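You operate a simulated robot arm through the tools that you are given. There is no shell and no other tool. Be economical: measure what you need, move in short steps, check, and stop when the job is done.

Carry out the task below with a simulated robot arm. There is one attempt and no reset: what you move stays moved.

TASK
Switch off, move the dryer's plug to the free socket beside it, switch that on and run the dryer briefly.
Fine: switch the dryer off after.

The check looks at the end state, three seconds after you hand in, the way a careful person would. Anything else that was tipped, shoved, dropped, spilled or broken makes it a failure.

THE ROBOT
A 6-joint arm with a two-finger parallel gripper, fixed in place. Base frame: the origin is at the foot of the arm, x ahead of it, y to its left, z up; the work surface is at about z = 760. Readings come in mm, rad, newtons and seconds.
With the tool pointing down near the work surface it reaches from about 260 to 680 mm from the base axis. Its first joint turns from -1.152 to 1.152 rad. Payload 2.9 kg.
The TCP is the grasp point between the finger pads, 30 mm short of the fingertips. In the tool frame z runs along the fingers and y along their closing line. The gripper opens to 110 mm. The fingers are 20 mm wide and 10 mm thick; the gripper's body (48 by 112 mm) begins 55 mm behind the TCP.
Orientation is told as [roll, pitch, yaw] about the base's x, y, z axes, in that order, counted from this pose: with the fingers straight down and closing along the base's y, the tool's x points along the base's -x, its y along +y and its z along -z.

THE INTERFACE
- The arm moves only by the tool step_arm. Its argument "increments" is a list of rows, each a list of 7 numbers: the turn, a rotation vector about the base's x, y, z in rad, then the shift along the base's x, y, z in mm, then the finger opening in mm, from 0 to 110. In form: [[wx, wy, wz, x, y, z, grip], ...]. A call has 1 to 10 rows; each row is the pose to reach, as a shift and turn from the pose commanded when the call began. A row lasts 0.2 s, in which the tool goes at most 50 mm and 0.15 rad; a call with a longer step from one row to the next is refused whole, and so is a gripper value outside its range. Where a pose cannot be reached the arm comes as near as it can. A force on the tool above 40 N (or 10 N above the force at the start of the call, whichever is more), or a blocked arm, ends the call early, and 0.2 s more pass. Each finger travels about 108 mm/s and halts on what it meets, pressing with about 34 N; the grip force reading is that of the motor and also rises with nothing between the fingers. The clock runs only during rows and for 0.2 s after the last one: add rows that repeat a pose to give the fingers time. The reply holds the time, the measured pose of the TCP, the force on the tool along the base axes, the opening and the grip force, in the units named above and with some noise, with the torque about the TCP (base axes, N m) and any sound that the robot's microphone picked up, and new pictures: "show" is both (left out), scene, wrist or none.
- Cameras (640 x 400 px; columns grow to the right, rows downward): "scene" is fixed at [82.2, 450.8, 1365.6]; the picture's right is [-0.75, -0.66, 0.00], its down [-0.47, 0.54, -0.70] and it looks along [0.46, -0.52, -0.72] (base axes); focal length 312 px, centre (320, 200). "wrist" rides on the gripper at [72, 17, -103] in the tool frame; the picture's right is [-0.23, 0.97, 0.00], its down [-0.76, -0.18, -0.62] and it looks along [-0.61, -0.14, 0.78] (tool axes); focal length 222 px, centre (320, 200).
- locate(camera, pixels): for up to 12 pixels [column, row] of the newest picture of that camera ("zoom" is the newest enlarged one), the place [x, y, z] in the base frame of the surface seen there, good to about 3 mm, but the place of the scene camera against the robot may be out by one fixed shift of up to 18 mm in any direction. It takes no simulated time.
- inspect(camera, box): a new picture of the part [left, top, right, bottom] of that camera's present view, enlarged. It takes no simulated time.
- sign_off(): hands the job in; it is judged then, once.

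Work in short steps. Measure before you move; look again where a grasp or a placing could have gone wrong, and mend it. You have 80 turns and 200 pictures in all, those below and enlarged ones among them. Open the gripper and draw the arm clear of the work before you hand the job in, unless the task says otherwise; then end with one line.

The tools are called after "Request:" by a JSON object that holds its "op" and its "data". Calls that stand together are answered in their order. step_arm: Moves the arm, as the interface text tells. Its arguments: {"type":"object","properties":{"increments":{"type":"array","items":{"type":"array","items":{"type":"number"}}},"show":{"type":"string","enum":["both","scene","wrist","none"]}},"required":["increments"]} The other tools are called the same way: locate (camera, pixels) gives the place of the surface under pixels of a picture; inspect (camera, box) takes an enlarged picture of a part of a camera's view; sign_off () hands the job in.

At the start:

```text
t: 0.0
tcp_pos: [319.7, 161.2, 1080.0]
orientation: [0.0, -0.001, 0.002]
force: [-0.6, 0.0, 0.3]
torque: [0.02, -0.01, -0.02]
opening: 109.8
grip_force: 0.0
```

scene: 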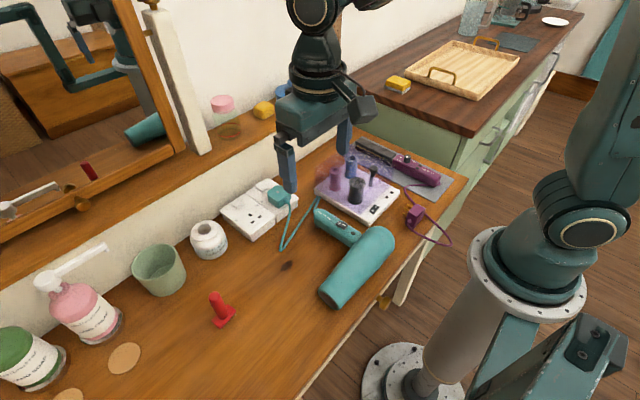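
wrist: 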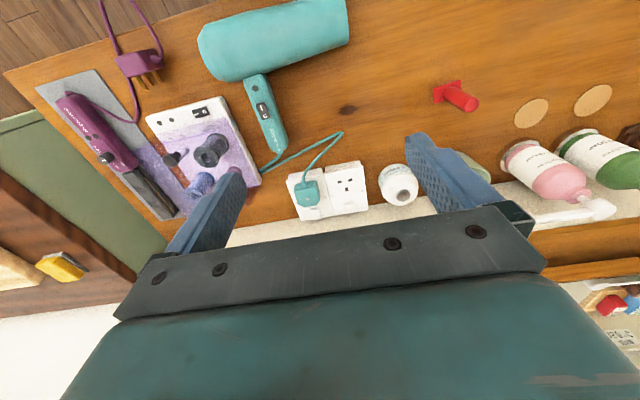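

The scene shows a double socket near (258,208) with a teal plug at (278,196), and the dryer at (355,255). I enlarge both to see the switches.

Request:
{"op": "inspect", "data": {"camera": "scene", "box": [200, 160, 320, 250]}}

Request:
{"op": "inspect", "data": {"camera": "wrist", "box": [270, 140, 390, 230]}}

Request:
{"op": "inspect", "data": {"camera": "wrist", "box": [190, 10, 350, 180]}}

```text
4.44 times, centred on (260, 205) of scene
```

zoom: 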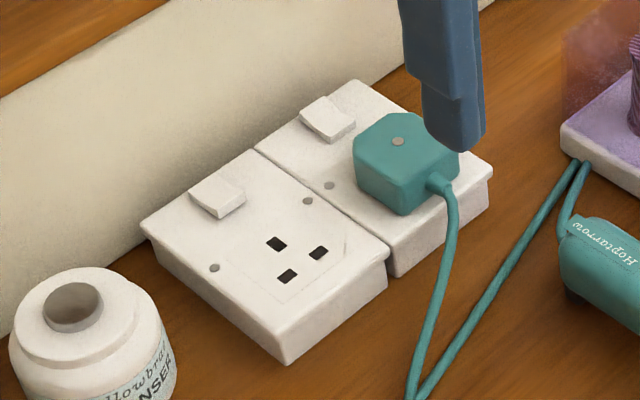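

```text
4.44 times, centred on (330, 185) of wrist
```

zoom: 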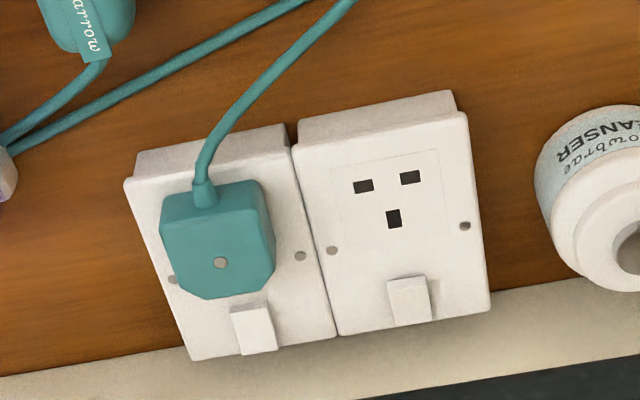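

```text
2.35 times, centred on (270, 95) of wrist
```

zoom: 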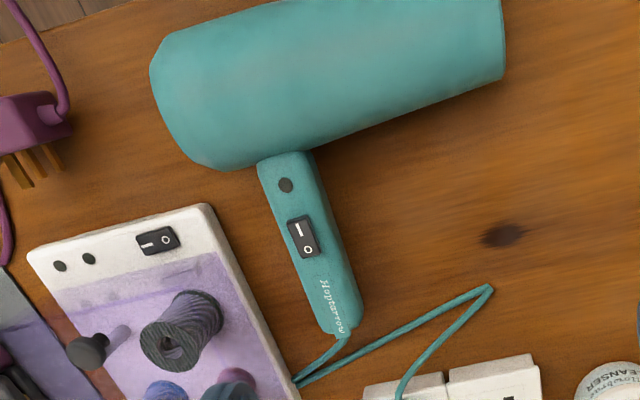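

I re-enlarge the socket so I can locate its features in it.

Request:
{"op": "inspect", "data": {"camera": "wrist", "box": [270, 140, 390, 230]}}

Request:
{"op": "locate", "data": {"camera": "zoom", "pixels": [[363, 186], [410, 177], [393, 218], [220, 262], [175, 225], [265, 215], [245, 312], [260, 345], [404, 284], [412, 318], [204, 190], [380, 250]]}}

Request:
{"op": "locate", "data": {"camera": "wrist", "pixels": [[261, 106], [266, 116], [257, 90], [274, 150], [398, 183], [230, 60], [310, 60], [316, 110]]}}

```text
4.44 times, centred on (330, 185) of wrist
```

zoom: 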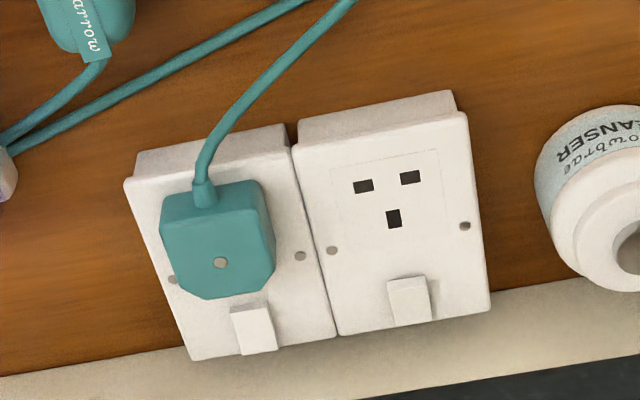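

```text
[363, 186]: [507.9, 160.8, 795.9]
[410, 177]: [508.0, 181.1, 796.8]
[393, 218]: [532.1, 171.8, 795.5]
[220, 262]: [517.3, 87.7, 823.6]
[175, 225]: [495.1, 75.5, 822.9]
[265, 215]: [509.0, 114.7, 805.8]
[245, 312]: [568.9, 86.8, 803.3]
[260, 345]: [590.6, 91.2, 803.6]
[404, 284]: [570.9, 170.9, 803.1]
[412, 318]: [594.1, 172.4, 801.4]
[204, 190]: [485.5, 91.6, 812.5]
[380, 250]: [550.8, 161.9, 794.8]
```

```text
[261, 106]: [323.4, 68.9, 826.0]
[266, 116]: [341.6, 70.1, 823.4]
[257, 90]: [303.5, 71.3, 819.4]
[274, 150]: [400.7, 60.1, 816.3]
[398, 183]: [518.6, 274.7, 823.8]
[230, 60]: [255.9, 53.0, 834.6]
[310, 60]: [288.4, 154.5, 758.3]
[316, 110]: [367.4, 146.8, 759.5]
```

Socket 2's holes are around (508, 171) and the rockers near x≈580. I check the wall/shelf position and the nearby objects, and take a close view of the rockers from lower down.

Request:
{"op": "locate", "data": {"camera": "scene", "pixels": [[230, 150], [230, 165], [240, 140], [225, 185], [264, 109], [223, 104], [249, 199], [274, 187], [262, 207], [280, 196], [208, 228], [378, 205]]}}

Request:
{"op": "step_arm", "data": {"increments": [[0, 0, 0, 40, -10, -40, 80], [0, 0, 0, 80, -20, -70, 60], [0, 0, 0, 120, -30, -100, 40], [0, 0, 0, 150, -35, -110, 40]]}}

```text
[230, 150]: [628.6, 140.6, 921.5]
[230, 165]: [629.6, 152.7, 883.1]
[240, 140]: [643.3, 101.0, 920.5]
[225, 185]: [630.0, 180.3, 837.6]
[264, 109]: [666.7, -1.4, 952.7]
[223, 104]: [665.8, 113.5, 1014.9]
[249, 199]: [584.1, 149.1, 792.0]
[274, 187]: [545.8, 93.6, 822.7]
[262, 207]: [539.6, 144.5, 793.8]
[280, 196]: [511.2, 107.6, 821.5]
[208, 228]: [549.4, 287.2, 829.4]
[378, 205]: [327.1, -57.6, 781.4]
```

```text
refused: row 1 steps farther than a row can; nothing moved
```

Row steps were too long; repeating with smaller steps.

Request:
{"op": "step_arm", "data": {"increments": [[0, 0, 0, 30, -10, -30, 80], [0, 0, 0, 60, -15, -60, 60], [0, 0, 0, 90, -20, -90, 40], [0, 0, 0, 120, -25, -110, 40], [0, 0, 0, 150, -30, -120, 40]]}}

Request:
{"op": "inspect", "data": {"camera": "scene", "box": [220, 170, 300, 220]}}

```text
t: 1.2
tcp_pos: [470.8, 131.3, 960.1]
orientation: [0.0, -0.002, 0.002]
force: [-0.3, 0.0, -0.4]
torque: [0.0, 0.01, 0.0]
opening: 39.9
grip_force: 0.1
```

scene: 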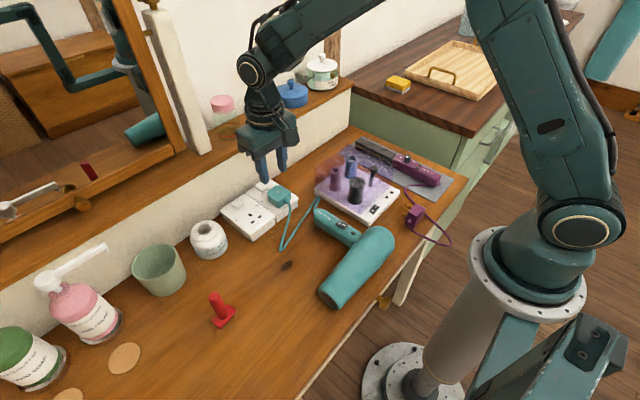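
wrist: 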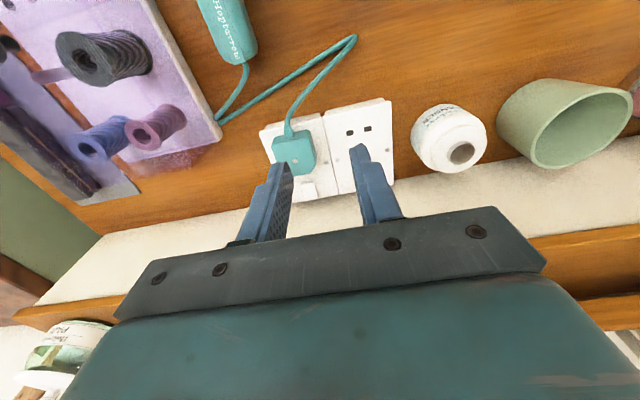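

```text
8.00 times, centred on (260, 195) of scene
```

zoom: 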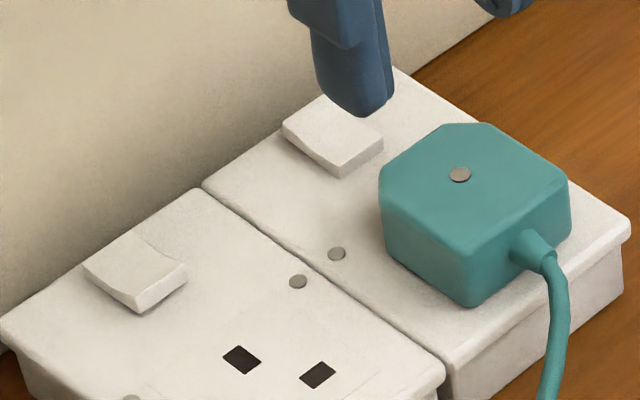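

The rocker states aren't clear yet (both appear near (130,270) and (330,140) in the zoom). I open wide and lower slightly for a closer wrist view.

Request:
{"op": "step_arm", "data": {"increments": [[0, 0, 0, -15, -3, -25, 70], [0, 0, 0, -30, -6, -60, 110], [0, 0, 0, -30, -6, -60, 110]], "show": "wrist"}}

Request:
{"op": "inspect", "data": {"camera": "wrist", "box": [240, 130, 400, 240]}}

```text
t: 2.0
tcp_pos: [440.0, 126.0, 899.1]
orientation: [0.0, -0.002, 0.003]
force: [0.7, 0.2, 0.2]
torque: [0.01, -0.04, 0.02]
opening: 109.9
grip_force: 0.0
```

wrist: 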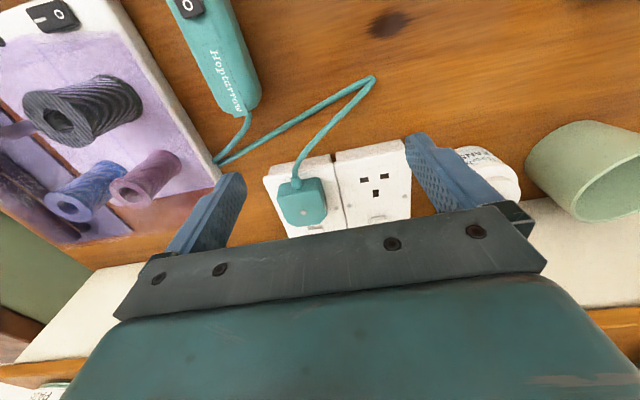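

```text
3.64 times, centred on (320, 185) of wrist
```

zoom: 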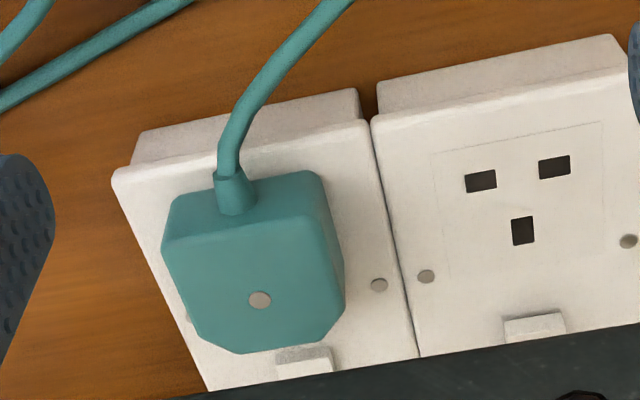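

The rockers lie just under the palm plate's edge (row ~225). Moving ahead 60 mm.

Request:
{"op": "step_arm", "data": {"increments": [[0, 0, 0, 30, 5, 0, 110], [0, 0, 0, 65, 5, 0, 110]], "show": "none"}}

Request:
{"op": "inspect", "data": {"camera": "wrist", "box": [250, 100, 400, 220]}}

```text
t: 2.6
tcp_pos: [504.0, 131.2, 900.2]
orientation: [0.0, -0.002, 0.0]
force: [0.1, -0.4, -0.1]
torque: [0.0, 0.03, -0.01]
opening: 110.2
grip_force: 0.0
```

```text
3.33 times, centred on (325, 160) of wrist
```

zoom: 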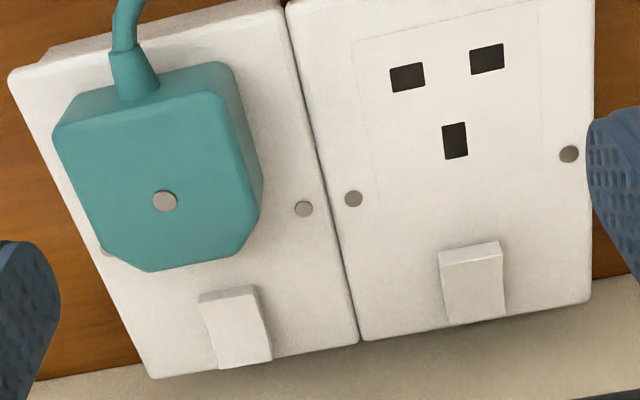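

I measure heights on the rockers: left at (230,300)-(243,360), right at (470,255)-(476,310).

Request:
{"op": "locate", "data": {"camera": "zoom", "pixels": [[228, 303], [236, 325], [244, 355], [471, 262], [474, 285], [478, 315], [203, 300], [255, 292], [442, 256], [499, 250], [290, 330], [164, 200]]}}

Request:
{"op": "locate", "data": {"camera": "zoom", "pixels": [[240, 340], [475, 300], [407, 77], [487, 59], [455, 141], [65, 125], [232, 70], [160, 265], [255, 220], [304, 208], [353, 198], [569, 154]]}}

Request:
{"op": "inspect", "data": {"camera": "wrist", "box": [285, 165, 385, 220]}}

```text
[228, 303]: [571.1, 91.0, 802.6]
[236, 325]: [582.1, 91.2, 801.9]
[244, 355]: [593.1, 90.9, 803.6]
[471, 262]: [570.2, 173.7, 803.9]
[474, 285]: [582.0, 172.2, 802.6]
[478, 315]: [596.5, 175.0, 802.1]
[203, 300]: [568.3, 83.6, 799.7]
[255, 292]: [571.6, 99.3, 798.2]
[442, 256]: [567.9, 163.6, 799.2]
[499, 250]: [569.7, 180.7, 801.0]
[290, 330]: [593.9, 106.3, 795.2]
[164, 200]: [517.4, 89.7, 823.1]
```

```text
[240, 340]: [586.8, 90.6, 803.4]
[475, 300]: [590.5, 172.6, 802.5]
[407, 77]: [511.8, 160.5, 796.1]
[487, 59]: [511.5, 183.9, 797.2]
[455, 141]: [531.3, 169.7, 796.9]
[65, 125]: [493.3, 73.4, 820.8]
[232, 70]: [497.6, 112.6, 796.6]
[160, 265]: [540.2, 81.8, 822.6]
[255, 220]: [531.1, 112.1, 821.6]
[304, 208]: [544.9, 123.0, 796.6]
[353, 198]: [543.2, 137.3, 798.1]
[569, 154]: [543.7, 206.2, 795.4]
```

```text
6.40 times, centred on (335, 192) of wrist
```

zoom: 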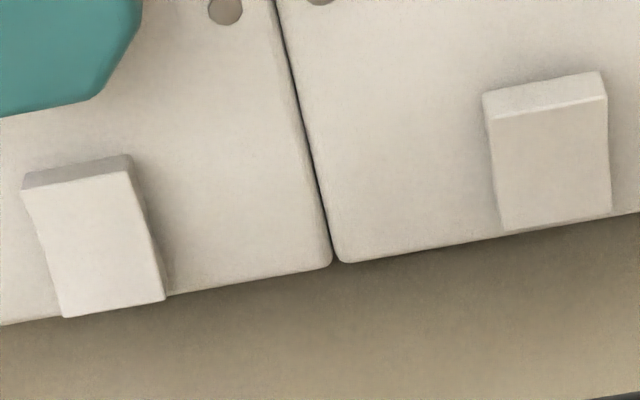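

The left rocker's wall end is up (on), the right rocker's plug-side end is up (off). I check where the wall is before pressing the left one's wall end at (594, 91).

Request:
{"op": "locate", "data": {"camera": "zoom", "pixels": [[400, 270], [400, 330], [150, 330], [300, 268], [25, 190], [128, 172], [66, 314], [162, 297], [485, 110], [604, 97], [504, 226], [608, 208]]}}

Request:
{"op": "locate", "data": {"camera": "wrist", "pixels": [[180, 240], [120, 250], [500, 190], [560, 190]]}}

```text
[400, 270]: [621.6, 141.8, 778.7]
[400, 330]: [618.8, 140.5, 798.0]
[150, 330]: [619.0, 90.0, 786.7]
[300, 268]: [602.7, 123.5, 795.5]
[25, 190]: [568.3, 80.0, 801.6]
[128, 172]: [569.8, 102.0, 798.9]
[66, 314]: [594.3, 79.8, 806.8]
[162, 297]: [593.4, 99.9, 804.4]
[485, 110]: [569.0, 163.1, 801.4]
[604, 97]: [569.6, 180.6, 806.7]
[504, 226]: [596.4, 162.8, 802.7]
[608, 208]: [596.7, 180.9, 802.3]
```

```text
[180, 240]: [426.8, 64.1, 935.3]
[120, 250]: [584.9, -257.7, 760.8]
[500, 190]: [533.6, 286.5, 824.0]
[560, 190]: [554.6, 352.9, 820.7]
```

Wall at x≈620, so I lean the tool (wy −0.3, tips toward the wall), close the fingers, and hover over the left rocker's wall end.

Request:
{"op": "step_arm", "data": {"increments": [[0, -0.1, 0, 30, -15, 0, 80], [0, -0.2, 0, 60, -30, -10, 40], [0, -0.3, 0, 88, -40, -30, 0], [0, -0.3, 0, 88, -40, -50, 0], [0, -0.3, 0, 88, -40, -50, 0]]}}

Request:
{"op": "inspect", "data": {"camera": "scene", "box": [220, 150, 320, 220]}}

```text
t: 3.7
tcp_pos: [594.4, 91.6, 856.2]
orientation: [0.002, -0.312, 0.0]
force: [-7.3, -0.2, 9.2]
torque: [-0.1, -0.65, -0.12]
opening: 0.0
grip_force: 33.9
stopped in row 5: the force on the tool passed its limit at 48 N (the readings are from after the stop); the commanded pose is now the measured one
```

scene: 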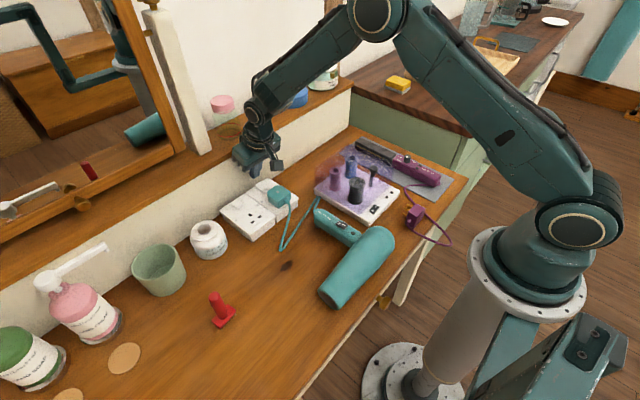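
wrist: 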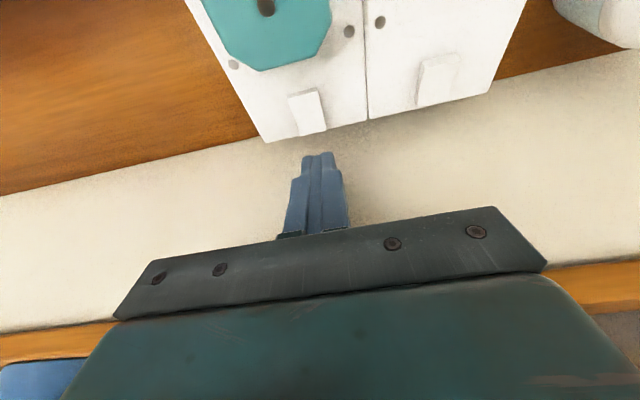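

```text
5.71 times, centred on (270, 185) of scene
```

zoom: 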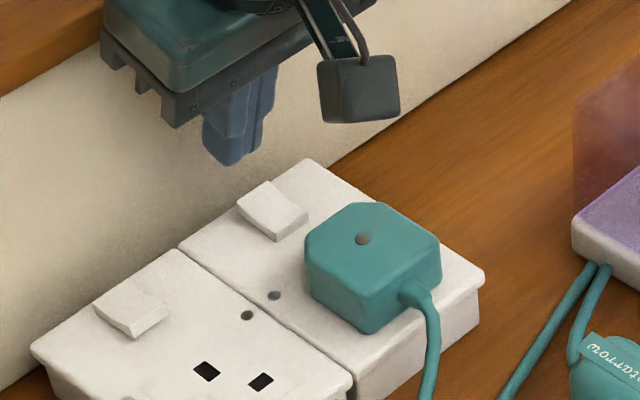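

The torque (−0.65 about y) suggests the hand's upper part touched the shelf edge at about (615, 918). I back off and lean more (to −0.5 rad).

Request:
{"op": "step_arm", "data": {"increments": [[0, 0, 0, -20, 0, 5, 0], [0, -0.1, 0, -20, 0, 5, 0], [0, -0.19, 0, -15, -0.5, 2, 0], [0, -0.19, 0, -9, -0.5, -4, 0]]}}

Request:
{"op": "inspect", "data": {"camera": "wrist", "box": [250, 60, 400, 170]}}

```text
t: 4.7
tcp_pos: [585.5, 90.5, 851.0]
orientation: [-0.001, -0.5, -0.001]
force: [0.4, 0.0, 0.4]
torque: [0.01, 0.01, 0.01]
opening: 0.0
grip_force: 33.6
```

scene: 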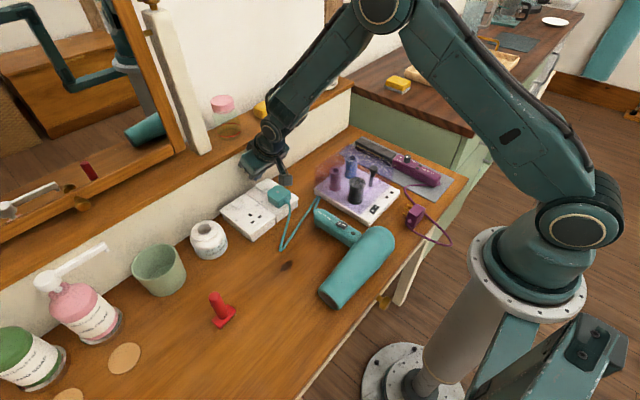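
wrist: 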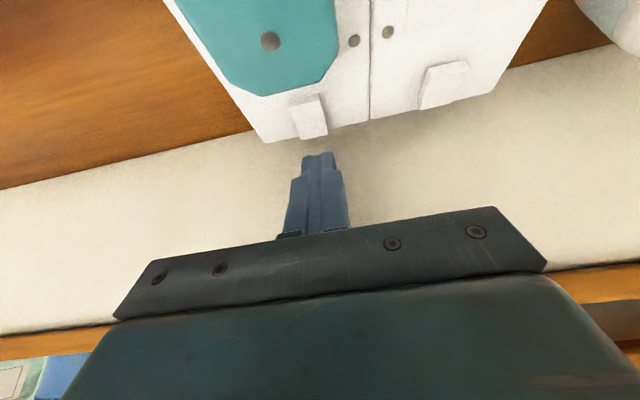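

```text
3.64 times, centred on (325, 115) of wrist
```

zoom: 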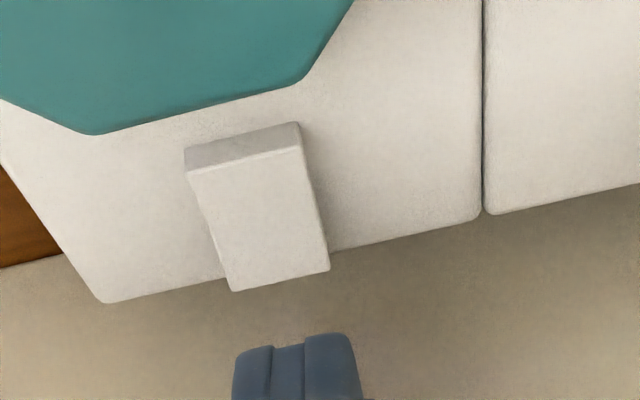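

Free now, tip ~15 mm above the raised wall end. Pressing down in small steps, listening for a click.

Request:
{"op": "step_arm", "data": {"increments": [[0, 0, 0, 0, 0, -8, 0], [0, 0, 0, 0, 0, -13, 0], [0, 0, 0, 0, 0, -16, 0], [0, 0, 0, 0, 0, -18, 0], [0, 0, 0, 0, 0, -20, 0], [0, 0, 0, 0, 0, -22, 0]]}}

Request:
{"op": "inspect", "data": {"camera": "wrist", "box": [250, 60, 400, 170]}}

```text
t: 6.1
tcp_pos: [586.6, 91.3, 834.4]
orientation: [0.002, -0.509, -0.002]
force: [-7.7, -0.5, 35.7]
torque: [-0.02, 0.05, 0.0]
opening: 0.2
grip_force: 33.8
```

scene: 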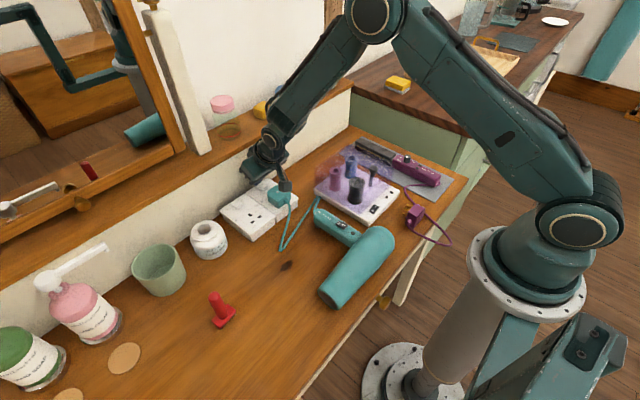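
wrist: 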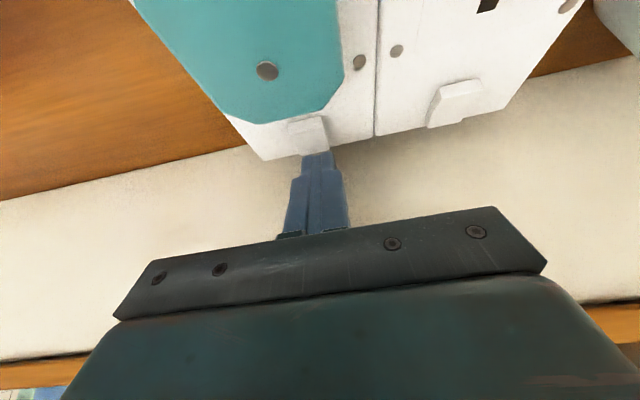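

```text
3.64 times, centred on (325, 115) of wrist
```

zoom: 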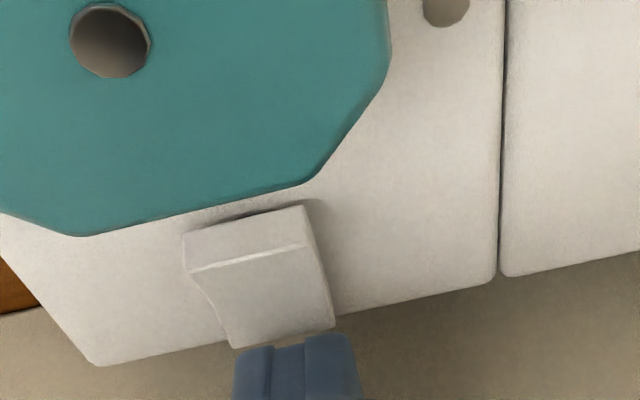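

The rocker has tipped: its plug-side end is now up, like the right one. I lift off and verify.

Request:
{"op": "step_arm", "data": {"increments": [[0, 0, 0, -2, 0, 20, 0], [0, 0.1, 0, -20, 0, 45, 0], [0, 0.25, 0, -50, 5, 70, 40], [0, 0.4, 0, -75, 10, 75, 80], [0, 0.5, 0, -85, 20, 75, 80]]}}

Request:
{"op": "inspect", "data": {"camera": "wrist", "box": [250, 100, 400, 220]}}

```text
t: 7.3
tcp_pos: [499.7, 110.1, 904.2]
orientation: [0.0, 0.002, 0.001]
force: [-0.6, 0.0, 0.0]
torque: [0.0, 0.0, -0.01]
opening: 79.9
grip_force: 0.0
```

scene: 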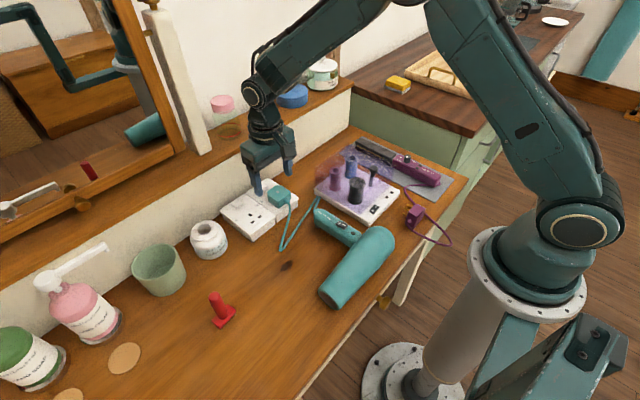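
wrist: 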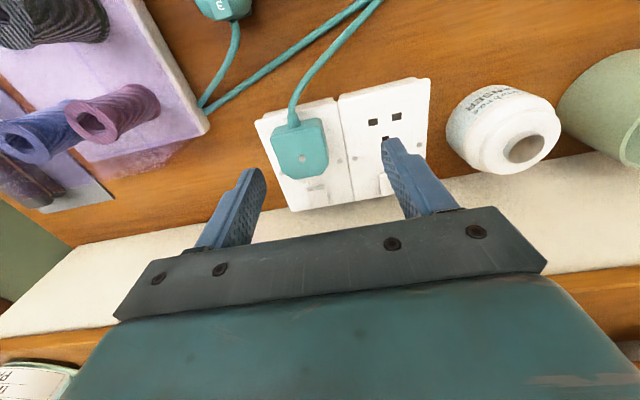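

```text
3.33 times, centred on (325, 160) of wrist
```

zoom: 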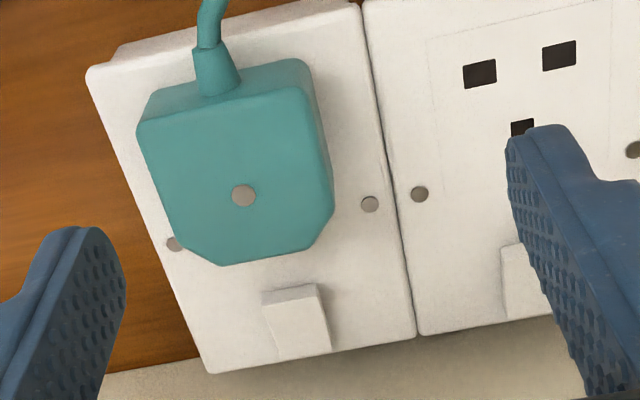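

Left rocker is off. I measure the plug's edges and both plates' reference features for the exact shift.

Request:
{"op": "locate", "data": {"camera": "zoom", "pixels": [[140, 125], [304, 88], [165, 218], [330, 205], [220, 262], [318, 240], [243, 195], [148, 100], [300, 65], [370, 204], [419, 194], [173, 243]]}}

Request:
{"op": "locate", "data": {"camera": "zoom", "pixels": [[90, 70], [357, 5], [212, 370], [414, 335], [420, 331], [368, 3], [479, 74], [559, 56], [224, 85], [265, 300], [318, 288], [205, 60]]}}

```text
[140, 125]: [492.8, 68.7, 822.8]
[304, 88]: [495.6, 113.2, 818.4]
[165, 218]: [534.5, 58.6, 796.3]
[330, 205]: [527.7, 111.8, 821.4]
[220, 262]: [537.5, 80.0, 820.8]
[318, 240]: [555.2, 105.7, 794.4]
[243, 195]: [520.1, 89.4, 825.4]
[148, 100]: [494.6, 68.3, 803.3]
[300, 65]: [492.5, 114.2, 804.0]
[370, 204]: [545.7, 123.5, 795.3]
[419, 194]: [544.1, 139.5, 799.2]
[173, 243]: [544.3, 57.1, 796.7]
```

```text
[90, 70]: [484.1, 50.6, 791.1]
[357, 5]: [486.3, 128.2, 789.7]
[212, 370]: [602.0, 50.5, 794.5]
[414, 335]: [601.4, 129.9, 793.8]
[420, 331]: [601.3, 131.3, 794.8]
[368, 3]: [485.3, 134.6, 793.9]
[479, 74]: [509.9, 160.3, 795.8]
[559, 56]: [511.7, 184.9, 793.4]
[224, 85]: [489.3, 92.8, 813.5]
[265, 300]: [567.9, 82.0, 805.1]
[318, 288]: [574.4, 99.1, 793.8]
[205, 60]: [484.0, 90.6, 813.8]
```

Plug spans y≈68.5–113, x≈493–540, top 823; the sockets' pitch is ≈82 mm in y. I descend over it, fingers open at 75, tips just above the plate.

Request:
{"op": "step_arm", "data": {"increments": [[0, 0, 0, 16.3, -19.6, 0, 75], [0, 0, 0, 16.3, -19.6, -35, 75], [0, 0, 0, 16.3, -19.6, -60, 75], [0, 0, 0, 16.3, -19.6, -72, 75], [0, 0, 0, 16.3, -19.6, -73, 75]]}}

Request:
{"op": "inspect", "data": {"camera": "scene", "box": [210, 150, 330, 230]}}

```text
t: 8.5
tcp_pos: [515.9, 89.7, 830.7]
orientation: [0.001, 0.0, 0.002]
force: [-0.5, -0.8, -0.7]
torque: [0.03, 0.0, 0.0]
opening: 75.0
grip_force: 0.0
```

scene: 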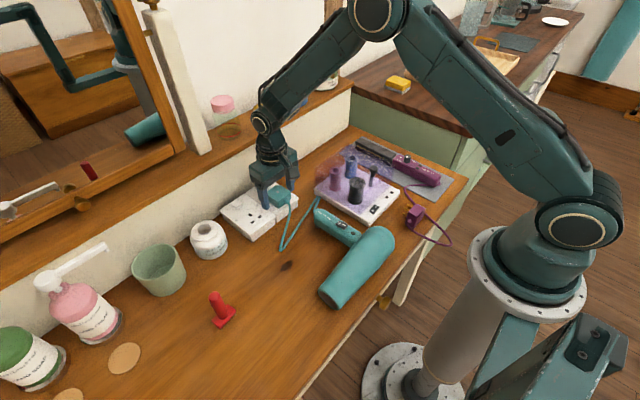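
wrist: 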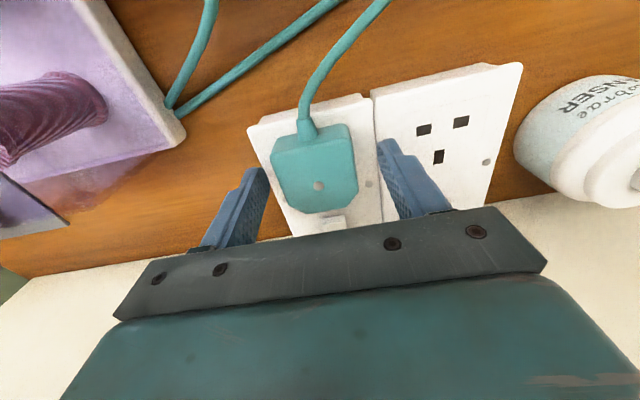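

```text
5.00 times, centred on (270, 190) of scene
```

zoom: 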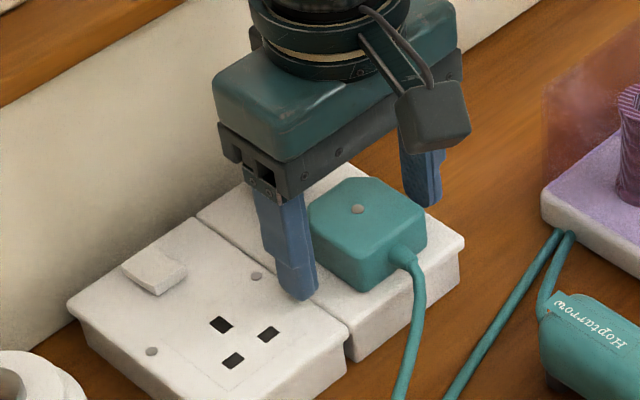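

Fingers straddle the plug. Closing.

Request:
{"op": "step_arm", "data": {"increments": [[0, 0, 0, 0, 0, 0, 60], [0, 0, 0, 0, 0, 0, 40], [0, 0, 0, 0, 0, 0, 38], [0, 0, 0, 0, 0, 0, 38]], "show": "wrist"}}

```text
t: 9.5
tcp_pos: [515.6, 90.7, 831.2]
orientation: [0.0, 0.0, -0.002]
force: [0.3, -3.2, -1.8]
torque: [-0.12, -0.01, -0.02]
opening: 47.1
grip_force: 33.4
```

wrist: 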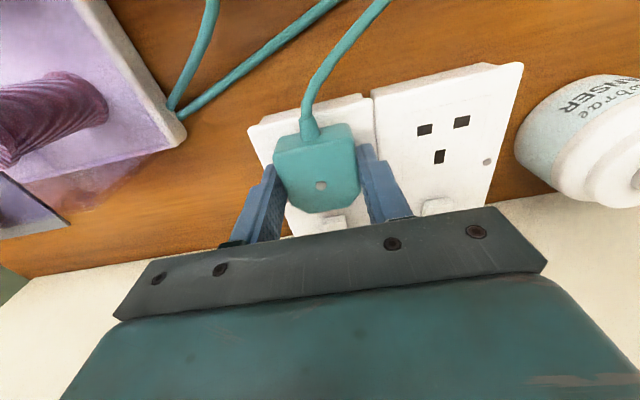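

Gripped (47.1 mm, 33 N). Pulling straight up slowly.

Request:
{"op": "step_arm", "data": {"increments": [[0, 0, 0, 0, 0, 4, 36], [0, 0, 0, 0, 0, 8, 36], [0, 0, 0, 0, 0, 14, 36], [0, 0, 0, 0, 0, 20, 36], [0, 0, 0, 0, 0, 28, 36], [0, 0, 0, 0, 0, 36, 36], [0, 0, 0, 0, 0, 42, 36]]}}

Request:
{"op": "inspect", "data": {"camera": "scene", "box": [210, 150, 330, 230]}}

```text
t: 11.1
tcp_pos: [516.2, 90.9, 873.9]
orientation: [0.001, 0.0, -0.001]
force: [0.2, 0.0, -0.1]
torque: [-0.02, -0.01, 0.0]
opening: 47.0
grip_force: 34.4
```

scene: 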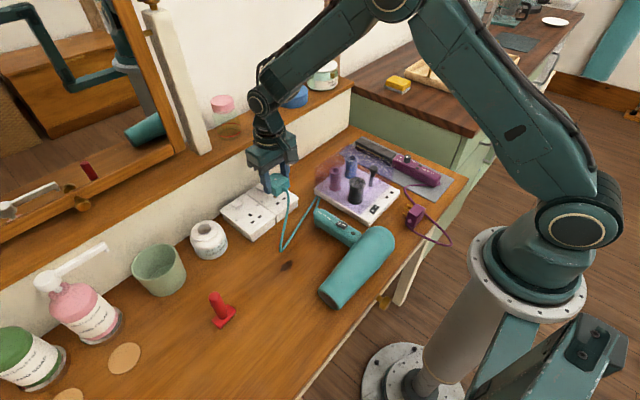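
wrist: 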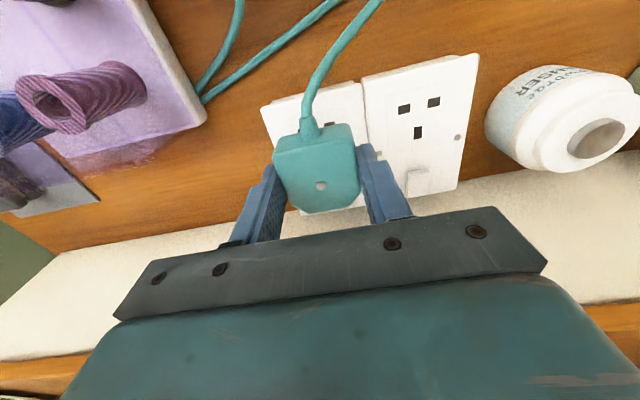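

```text
5.00 times, centred on (270, 190) of scene
```

zoom: 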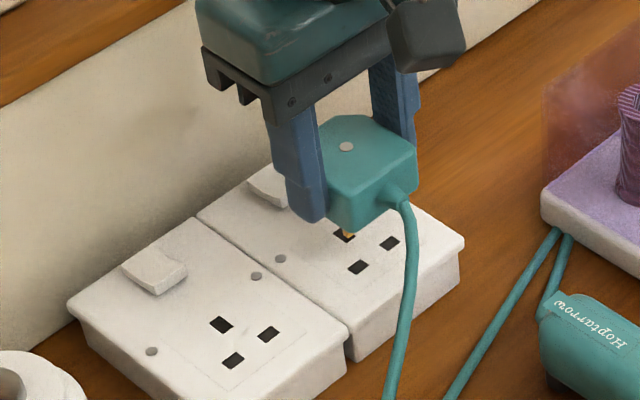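

Plug is out. I measure the hole offset between the two sockets in the same zoom: left (345,236),(389,243),(357,267); right (221,324),(268,334),(232,360).

Request:
{"op": "locate", "data": {"camera": "zoom", "pixels": [[345, 235], [389, 243], [357, 267], [221, 324], [268, 334], [232, 360], [280, 258], [256, 276], [151, 351], [464, 243], [346, 334], [352, 362]]}}

Request:
{"op": "locate", "data": {"camera": "wrist", "pixels": [[405, 109], [434, 102], [418, 132], [458, 138], [372, 152]]}}

Request:
{"op": "inspect", "data": {"camera": "wrist", "box": [250, 50, 480, 220]}}

```text
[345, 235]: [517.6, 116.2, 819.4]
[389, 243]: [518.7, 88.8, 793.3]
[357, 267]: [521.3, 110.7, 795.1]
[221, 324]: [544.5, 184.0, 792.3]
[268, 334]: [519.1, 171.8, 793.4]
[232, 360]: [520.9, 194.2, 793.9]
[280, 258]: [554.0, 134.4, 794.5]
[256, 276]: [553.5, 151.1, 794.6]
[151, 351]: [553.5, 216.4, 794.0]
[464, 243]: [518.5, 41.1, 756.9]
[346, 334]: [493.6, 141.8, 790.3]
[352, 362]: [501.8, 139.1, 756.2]
```

```text
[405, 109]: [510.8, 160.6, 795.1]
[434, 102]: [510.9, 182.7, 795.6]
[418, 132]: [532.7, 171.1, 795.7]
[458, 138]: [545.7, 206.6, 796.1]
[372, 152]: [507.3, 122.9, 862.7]
```

```text
2.35 times, centred on (365, 135) of wrist
```

zoom: 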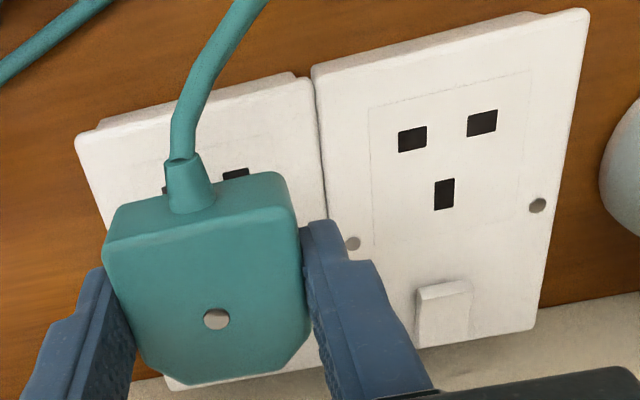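

Offset ≈ +82.3 mm in y, 0 in x. Carrying the plug over and lowering to just above the holes.

Request:
{"op": "step_arm", "data": {"increments": [[0, 0, 0, 0, 25, 5, 36], [0, 0, 0, 0, 55, 5, 36], [0, 0, 0, 0, 82, 5, 36], [0, 0, 0, 0, 82, -5, 36], [0, 0, 0, 0, 82, -11, 36], [0, 0, 0, 0, 82, -11, 36]]}}

Request:
{"op": "inspect", "data": {"camera": "scene", "box": [215, 180, 305, 240]}}

```text
t: 12.5
tcp_pos: [516.5, 172.5, 863.2]
orientation: [-0.001, 0.001, 0.0]
force: [0.5, -0.1, 0.2]
torque: [0.01, 0.02, 0.0]
opening: 46.8
grip_force: 34.0
```

scene: 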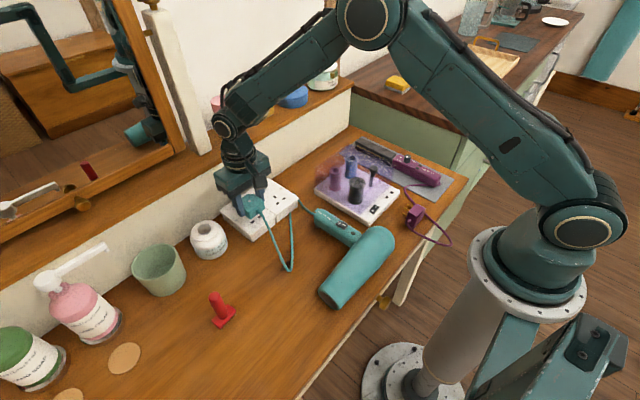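
wrist: 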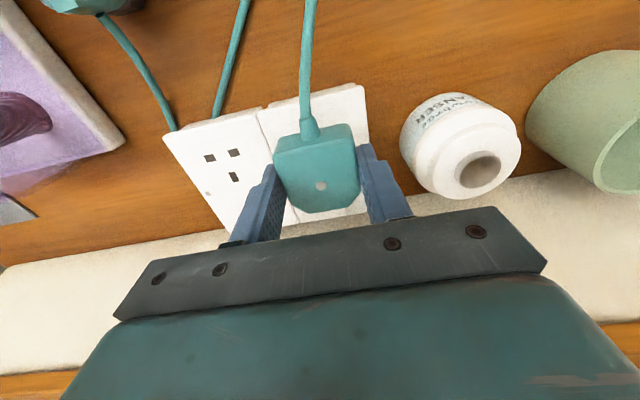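

```text
6.67 times, centred on (260, 210) of scene
```

zoom: 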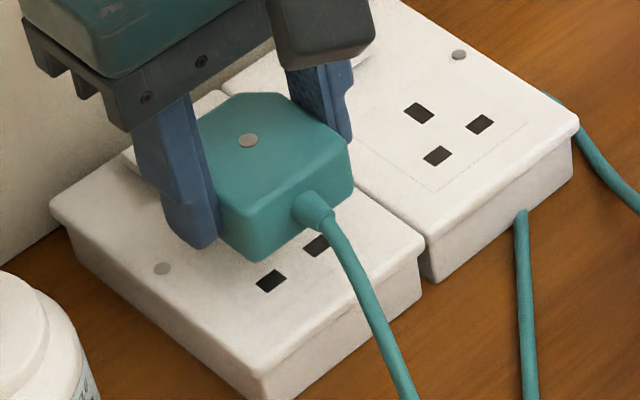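

The left socket's holes are now visible in the wrist view at (209,158),(234,152),(234,177); I locate them to know the true plug-to-holes offset.

Request:
{"op": "inspect", "data": {"camera": "wrist", "box": [160, 90, 300, 200]}}

Request:
{"op": "locate", "data": {"camera": "wrist", "pixels": [[209, 158], [234, 152], [234, 177], [209, 159], [235, 153], [234.5, 178]]}}

```text
3.64 times, centred on (230, 145) of wrist
```

zoom: 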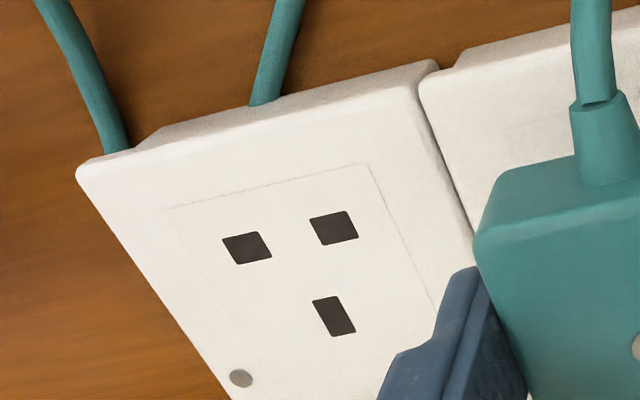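

```text
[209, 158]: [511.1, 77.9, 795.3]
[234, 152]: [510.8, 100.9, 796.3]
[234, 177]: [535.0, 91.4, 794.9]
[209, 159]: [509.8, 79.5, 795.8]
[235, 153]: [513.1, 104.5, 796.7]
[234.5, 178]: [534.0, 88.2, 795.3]
```

Left hole centre y≈90.2 vs right ≈171.7: pitch ≈82, agreeing. Lowering slowly to see whether the pins enter.

Request:
{"op": "step_arm", "data": {"increments": [[0, 0, 0, -0.5, 0, -5, 36], [0, 0, 0, -0.5, 0, -9, 36], [0, 0, 0, -0.5, 0, -12, 36], [0, 0, 0, -0.5, 0, -15, 36], [0, 0, 0, -0.5, 0, -18, 36]]}}

Request:
{"op": "inspect", "data": {"camera": "scene", "box": [215, 180, 305, 240]}}

```text
t: 13.7
tcp_pos: [516.1, 172.4, 844.1]
orientation: [-0.001, 0.0, -0.002]
force: [0.3, -0.6, 0.0]
torque: [-0.04, 0.01, 0.05]
opening: 46.5
grip_force: 34.1
```

scene: 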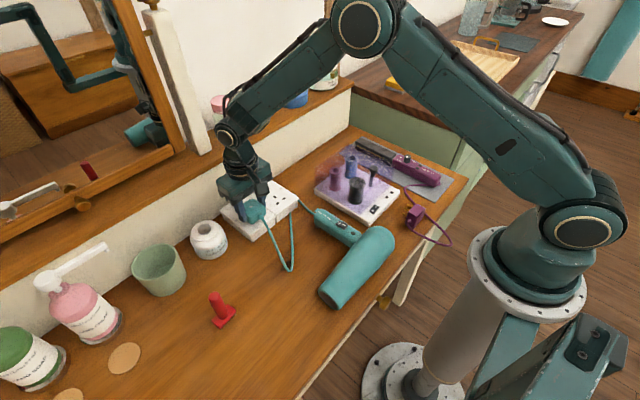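
wrist: 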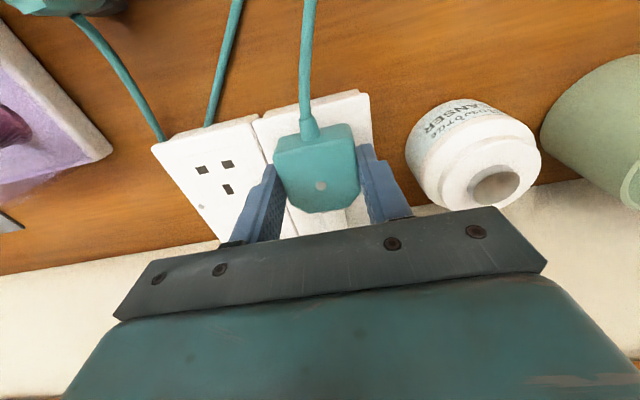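

```text
6.67 times, centred on (260, 210) of scene
```

zoom: 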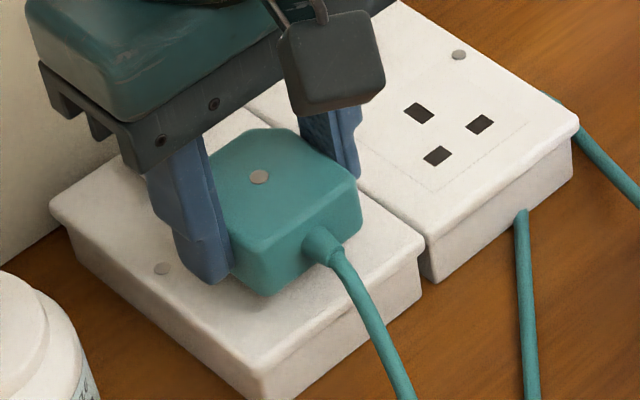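

No resistance with 13 mm to go, so the pins are in the holes. Pushing down the rest.

Request:
{"op": "step_arm", "data": {"increments": [[0, 0, 0, 0, 0, -4, 36], [0, 0, 0, 0, 0, -8, 36], [0, 0, 0, 0, 0, -11, 36], [0, 0, 0, 0, 0, -13, 36], [0, 0, 0, 0, 0, -14, 36]]}}

Request:
{"op": "inspect", "data": {"camera": "scene", "box": [215, 180, 305, 240]}}

```text
t: 14.9
tcp_pos: [515.9, 172.7, 830.6]
orientation: [-0.001, -0.001, -0.001]
force: [-0.1, -3.2, 4.9]
torque: [-0.15, -0.01, 0.02]
opening: 47.0
grip_force: 33.8
```

scene: 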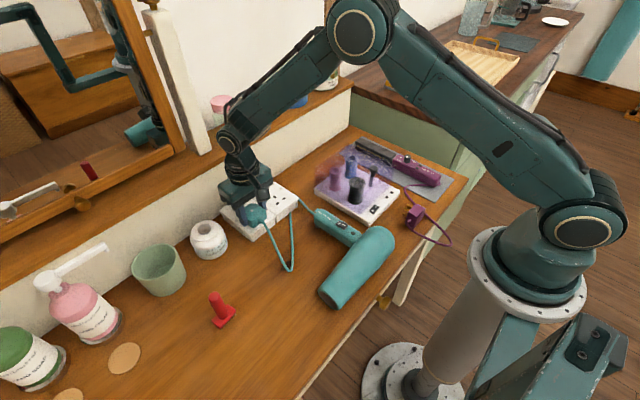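
wrist: 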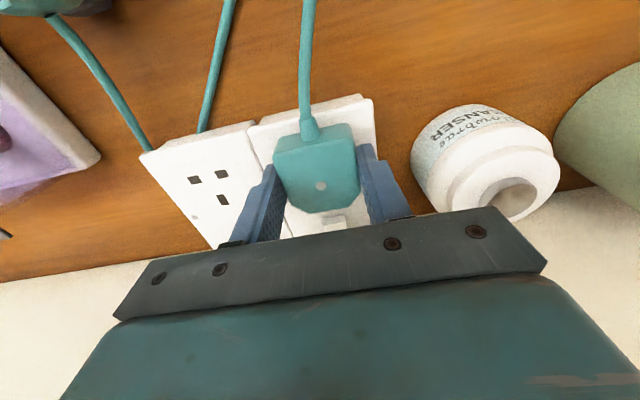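

```text
6.67 times, centred on (260, 210) of scene
```

zoom: 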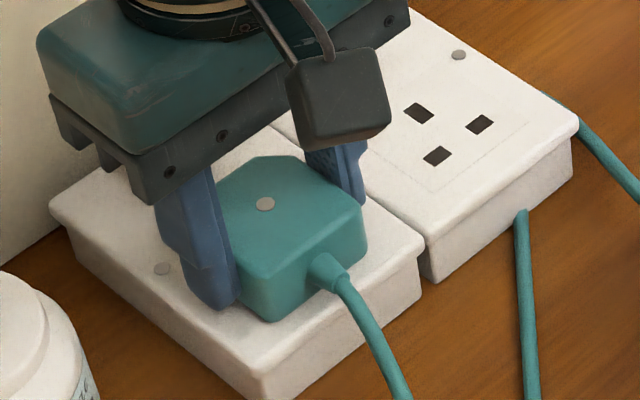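

Seated at the same height as before (830.6). One slight extra push, then release and rise.

Request:
{"op": "step_arm", "data": {"increments": [[0, 0, 0, 0, 0, -1.5, 36], [0, 0, 0, 0, 0, -1.5, 36], [0, 0, 0, 0, 0, 0, 55], [0, 0, 0, 0, 0, 0, 70], [0, 0, 0, 0, 0, 25, 70], [0, 0, 0, 0, 0, 55, 70], [0, 0, 0, -10, -5, 75, 70]]}}

Request:
{"op": "inspect", "data": {"camera": "wrist", "box": [250, 100, 400, 220]}}

Request:
{"op": "inspect", "data": {"camera": "scene", "box": [215, 180, 305, 240]}}

```text
t: 16.5
tcp_pos: [506.2, 168.7, 905.6]
orientation: [-0.001, -0.001, -0.001]
force: [0.6, 0.2, 0.1]
torque: [-0.01, 0.0, -0.02]
opening: 70.1
grip_force: 0.0
```

scene: 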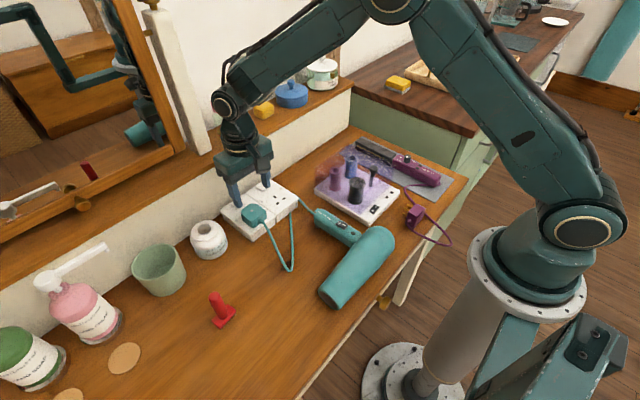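
wrist: 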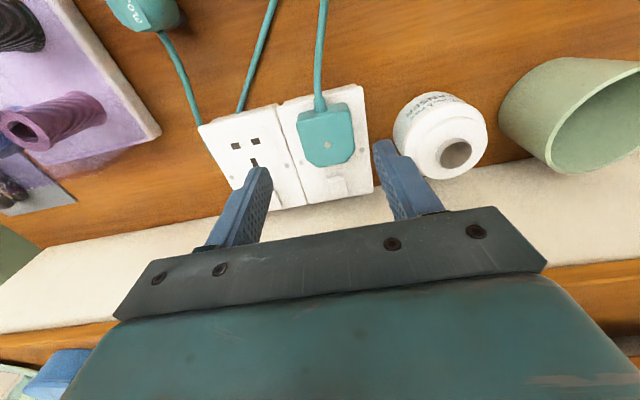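

```text
3.33 times, centred on (325, 160) of wrist
```

zoom: 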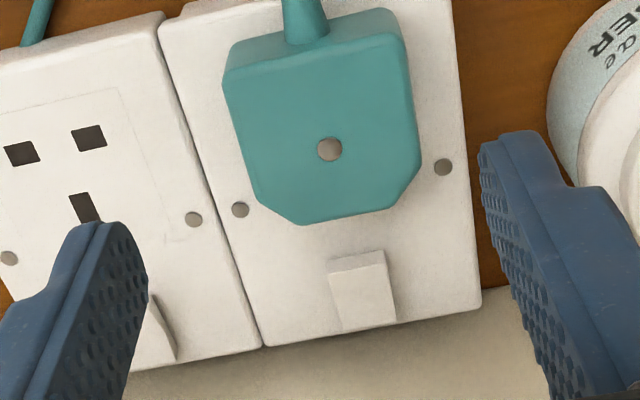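

```text
6.67 times, centred on (260, 210) of scene
```

zoom: 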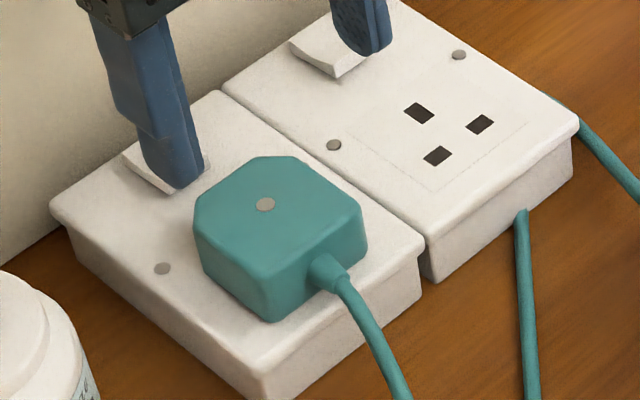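

Plug fully seated in the right socket. Next, close the fingers and hover over the right rocker's raised plug-side end at (569, 172).

Request:
{"op": "step_arm", "data": {"increments": [[0, 0, 0, 25, 0, 0, 40], [0, 0, 0, 57, 3.3, 0, 10], [0, 0, 0, 57, 3.3, -30, 0], [0, 0, 0, 57, 3.3, -58, 0], [0, 0, 0, 57, 3.3, -62, 0]]}}

Request:
{"op": "inspect", "data": {"camera": "scene", "box": [205, 160, 305, 230]}}

Request:
{"op": "inspect", "data": {"camera": "wrist", "box": [250, 80, 400, 190]}}

```text
t: 17.7
tcp_pos: [562.1, 170.8, 842.7]
orientation: [-0.001, 0.001, 0.002]
force: [0.3, 0.0, -0.4]
torque: [-0.01, 0.03, 0.02]
opening: 0.2
grip_force: 34.7
```

scene: 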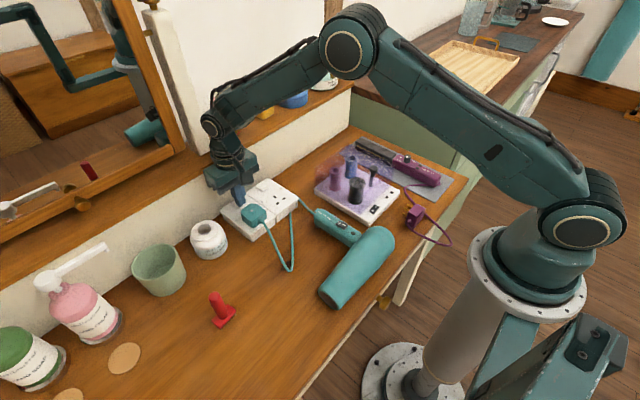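
wrist: 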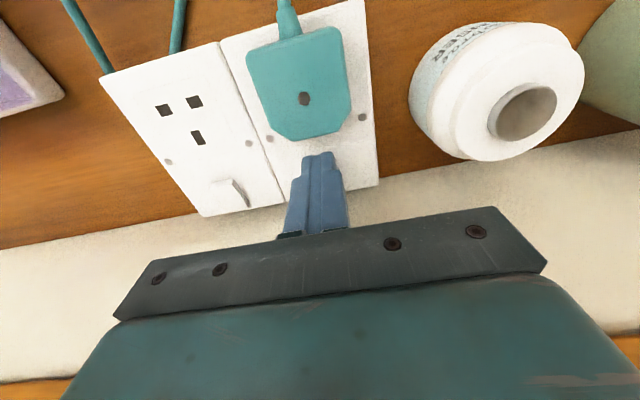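

```text
5.71 times, centred on (255, 195) of scene
```

zoom: 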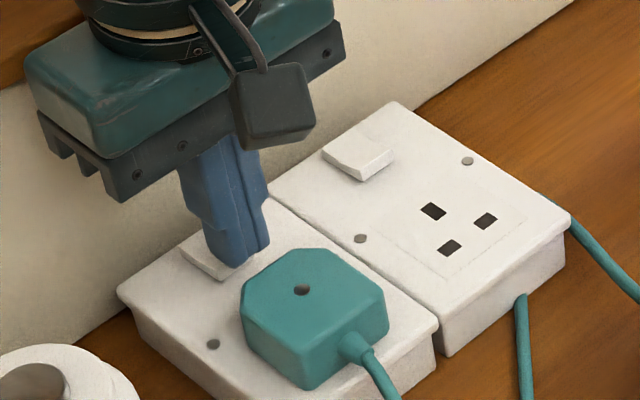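

```text
3.64 times, centred on (325, 135) of wrist
```

zoom: 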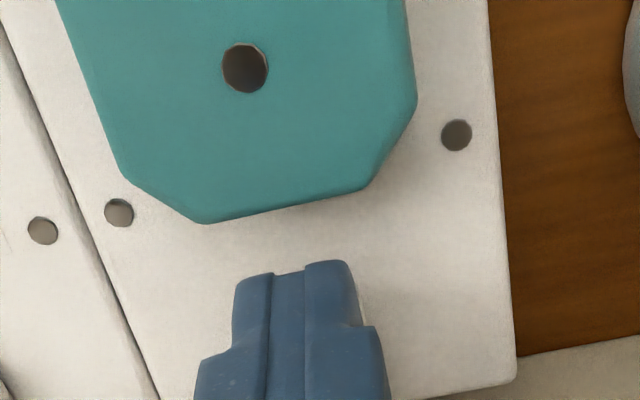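

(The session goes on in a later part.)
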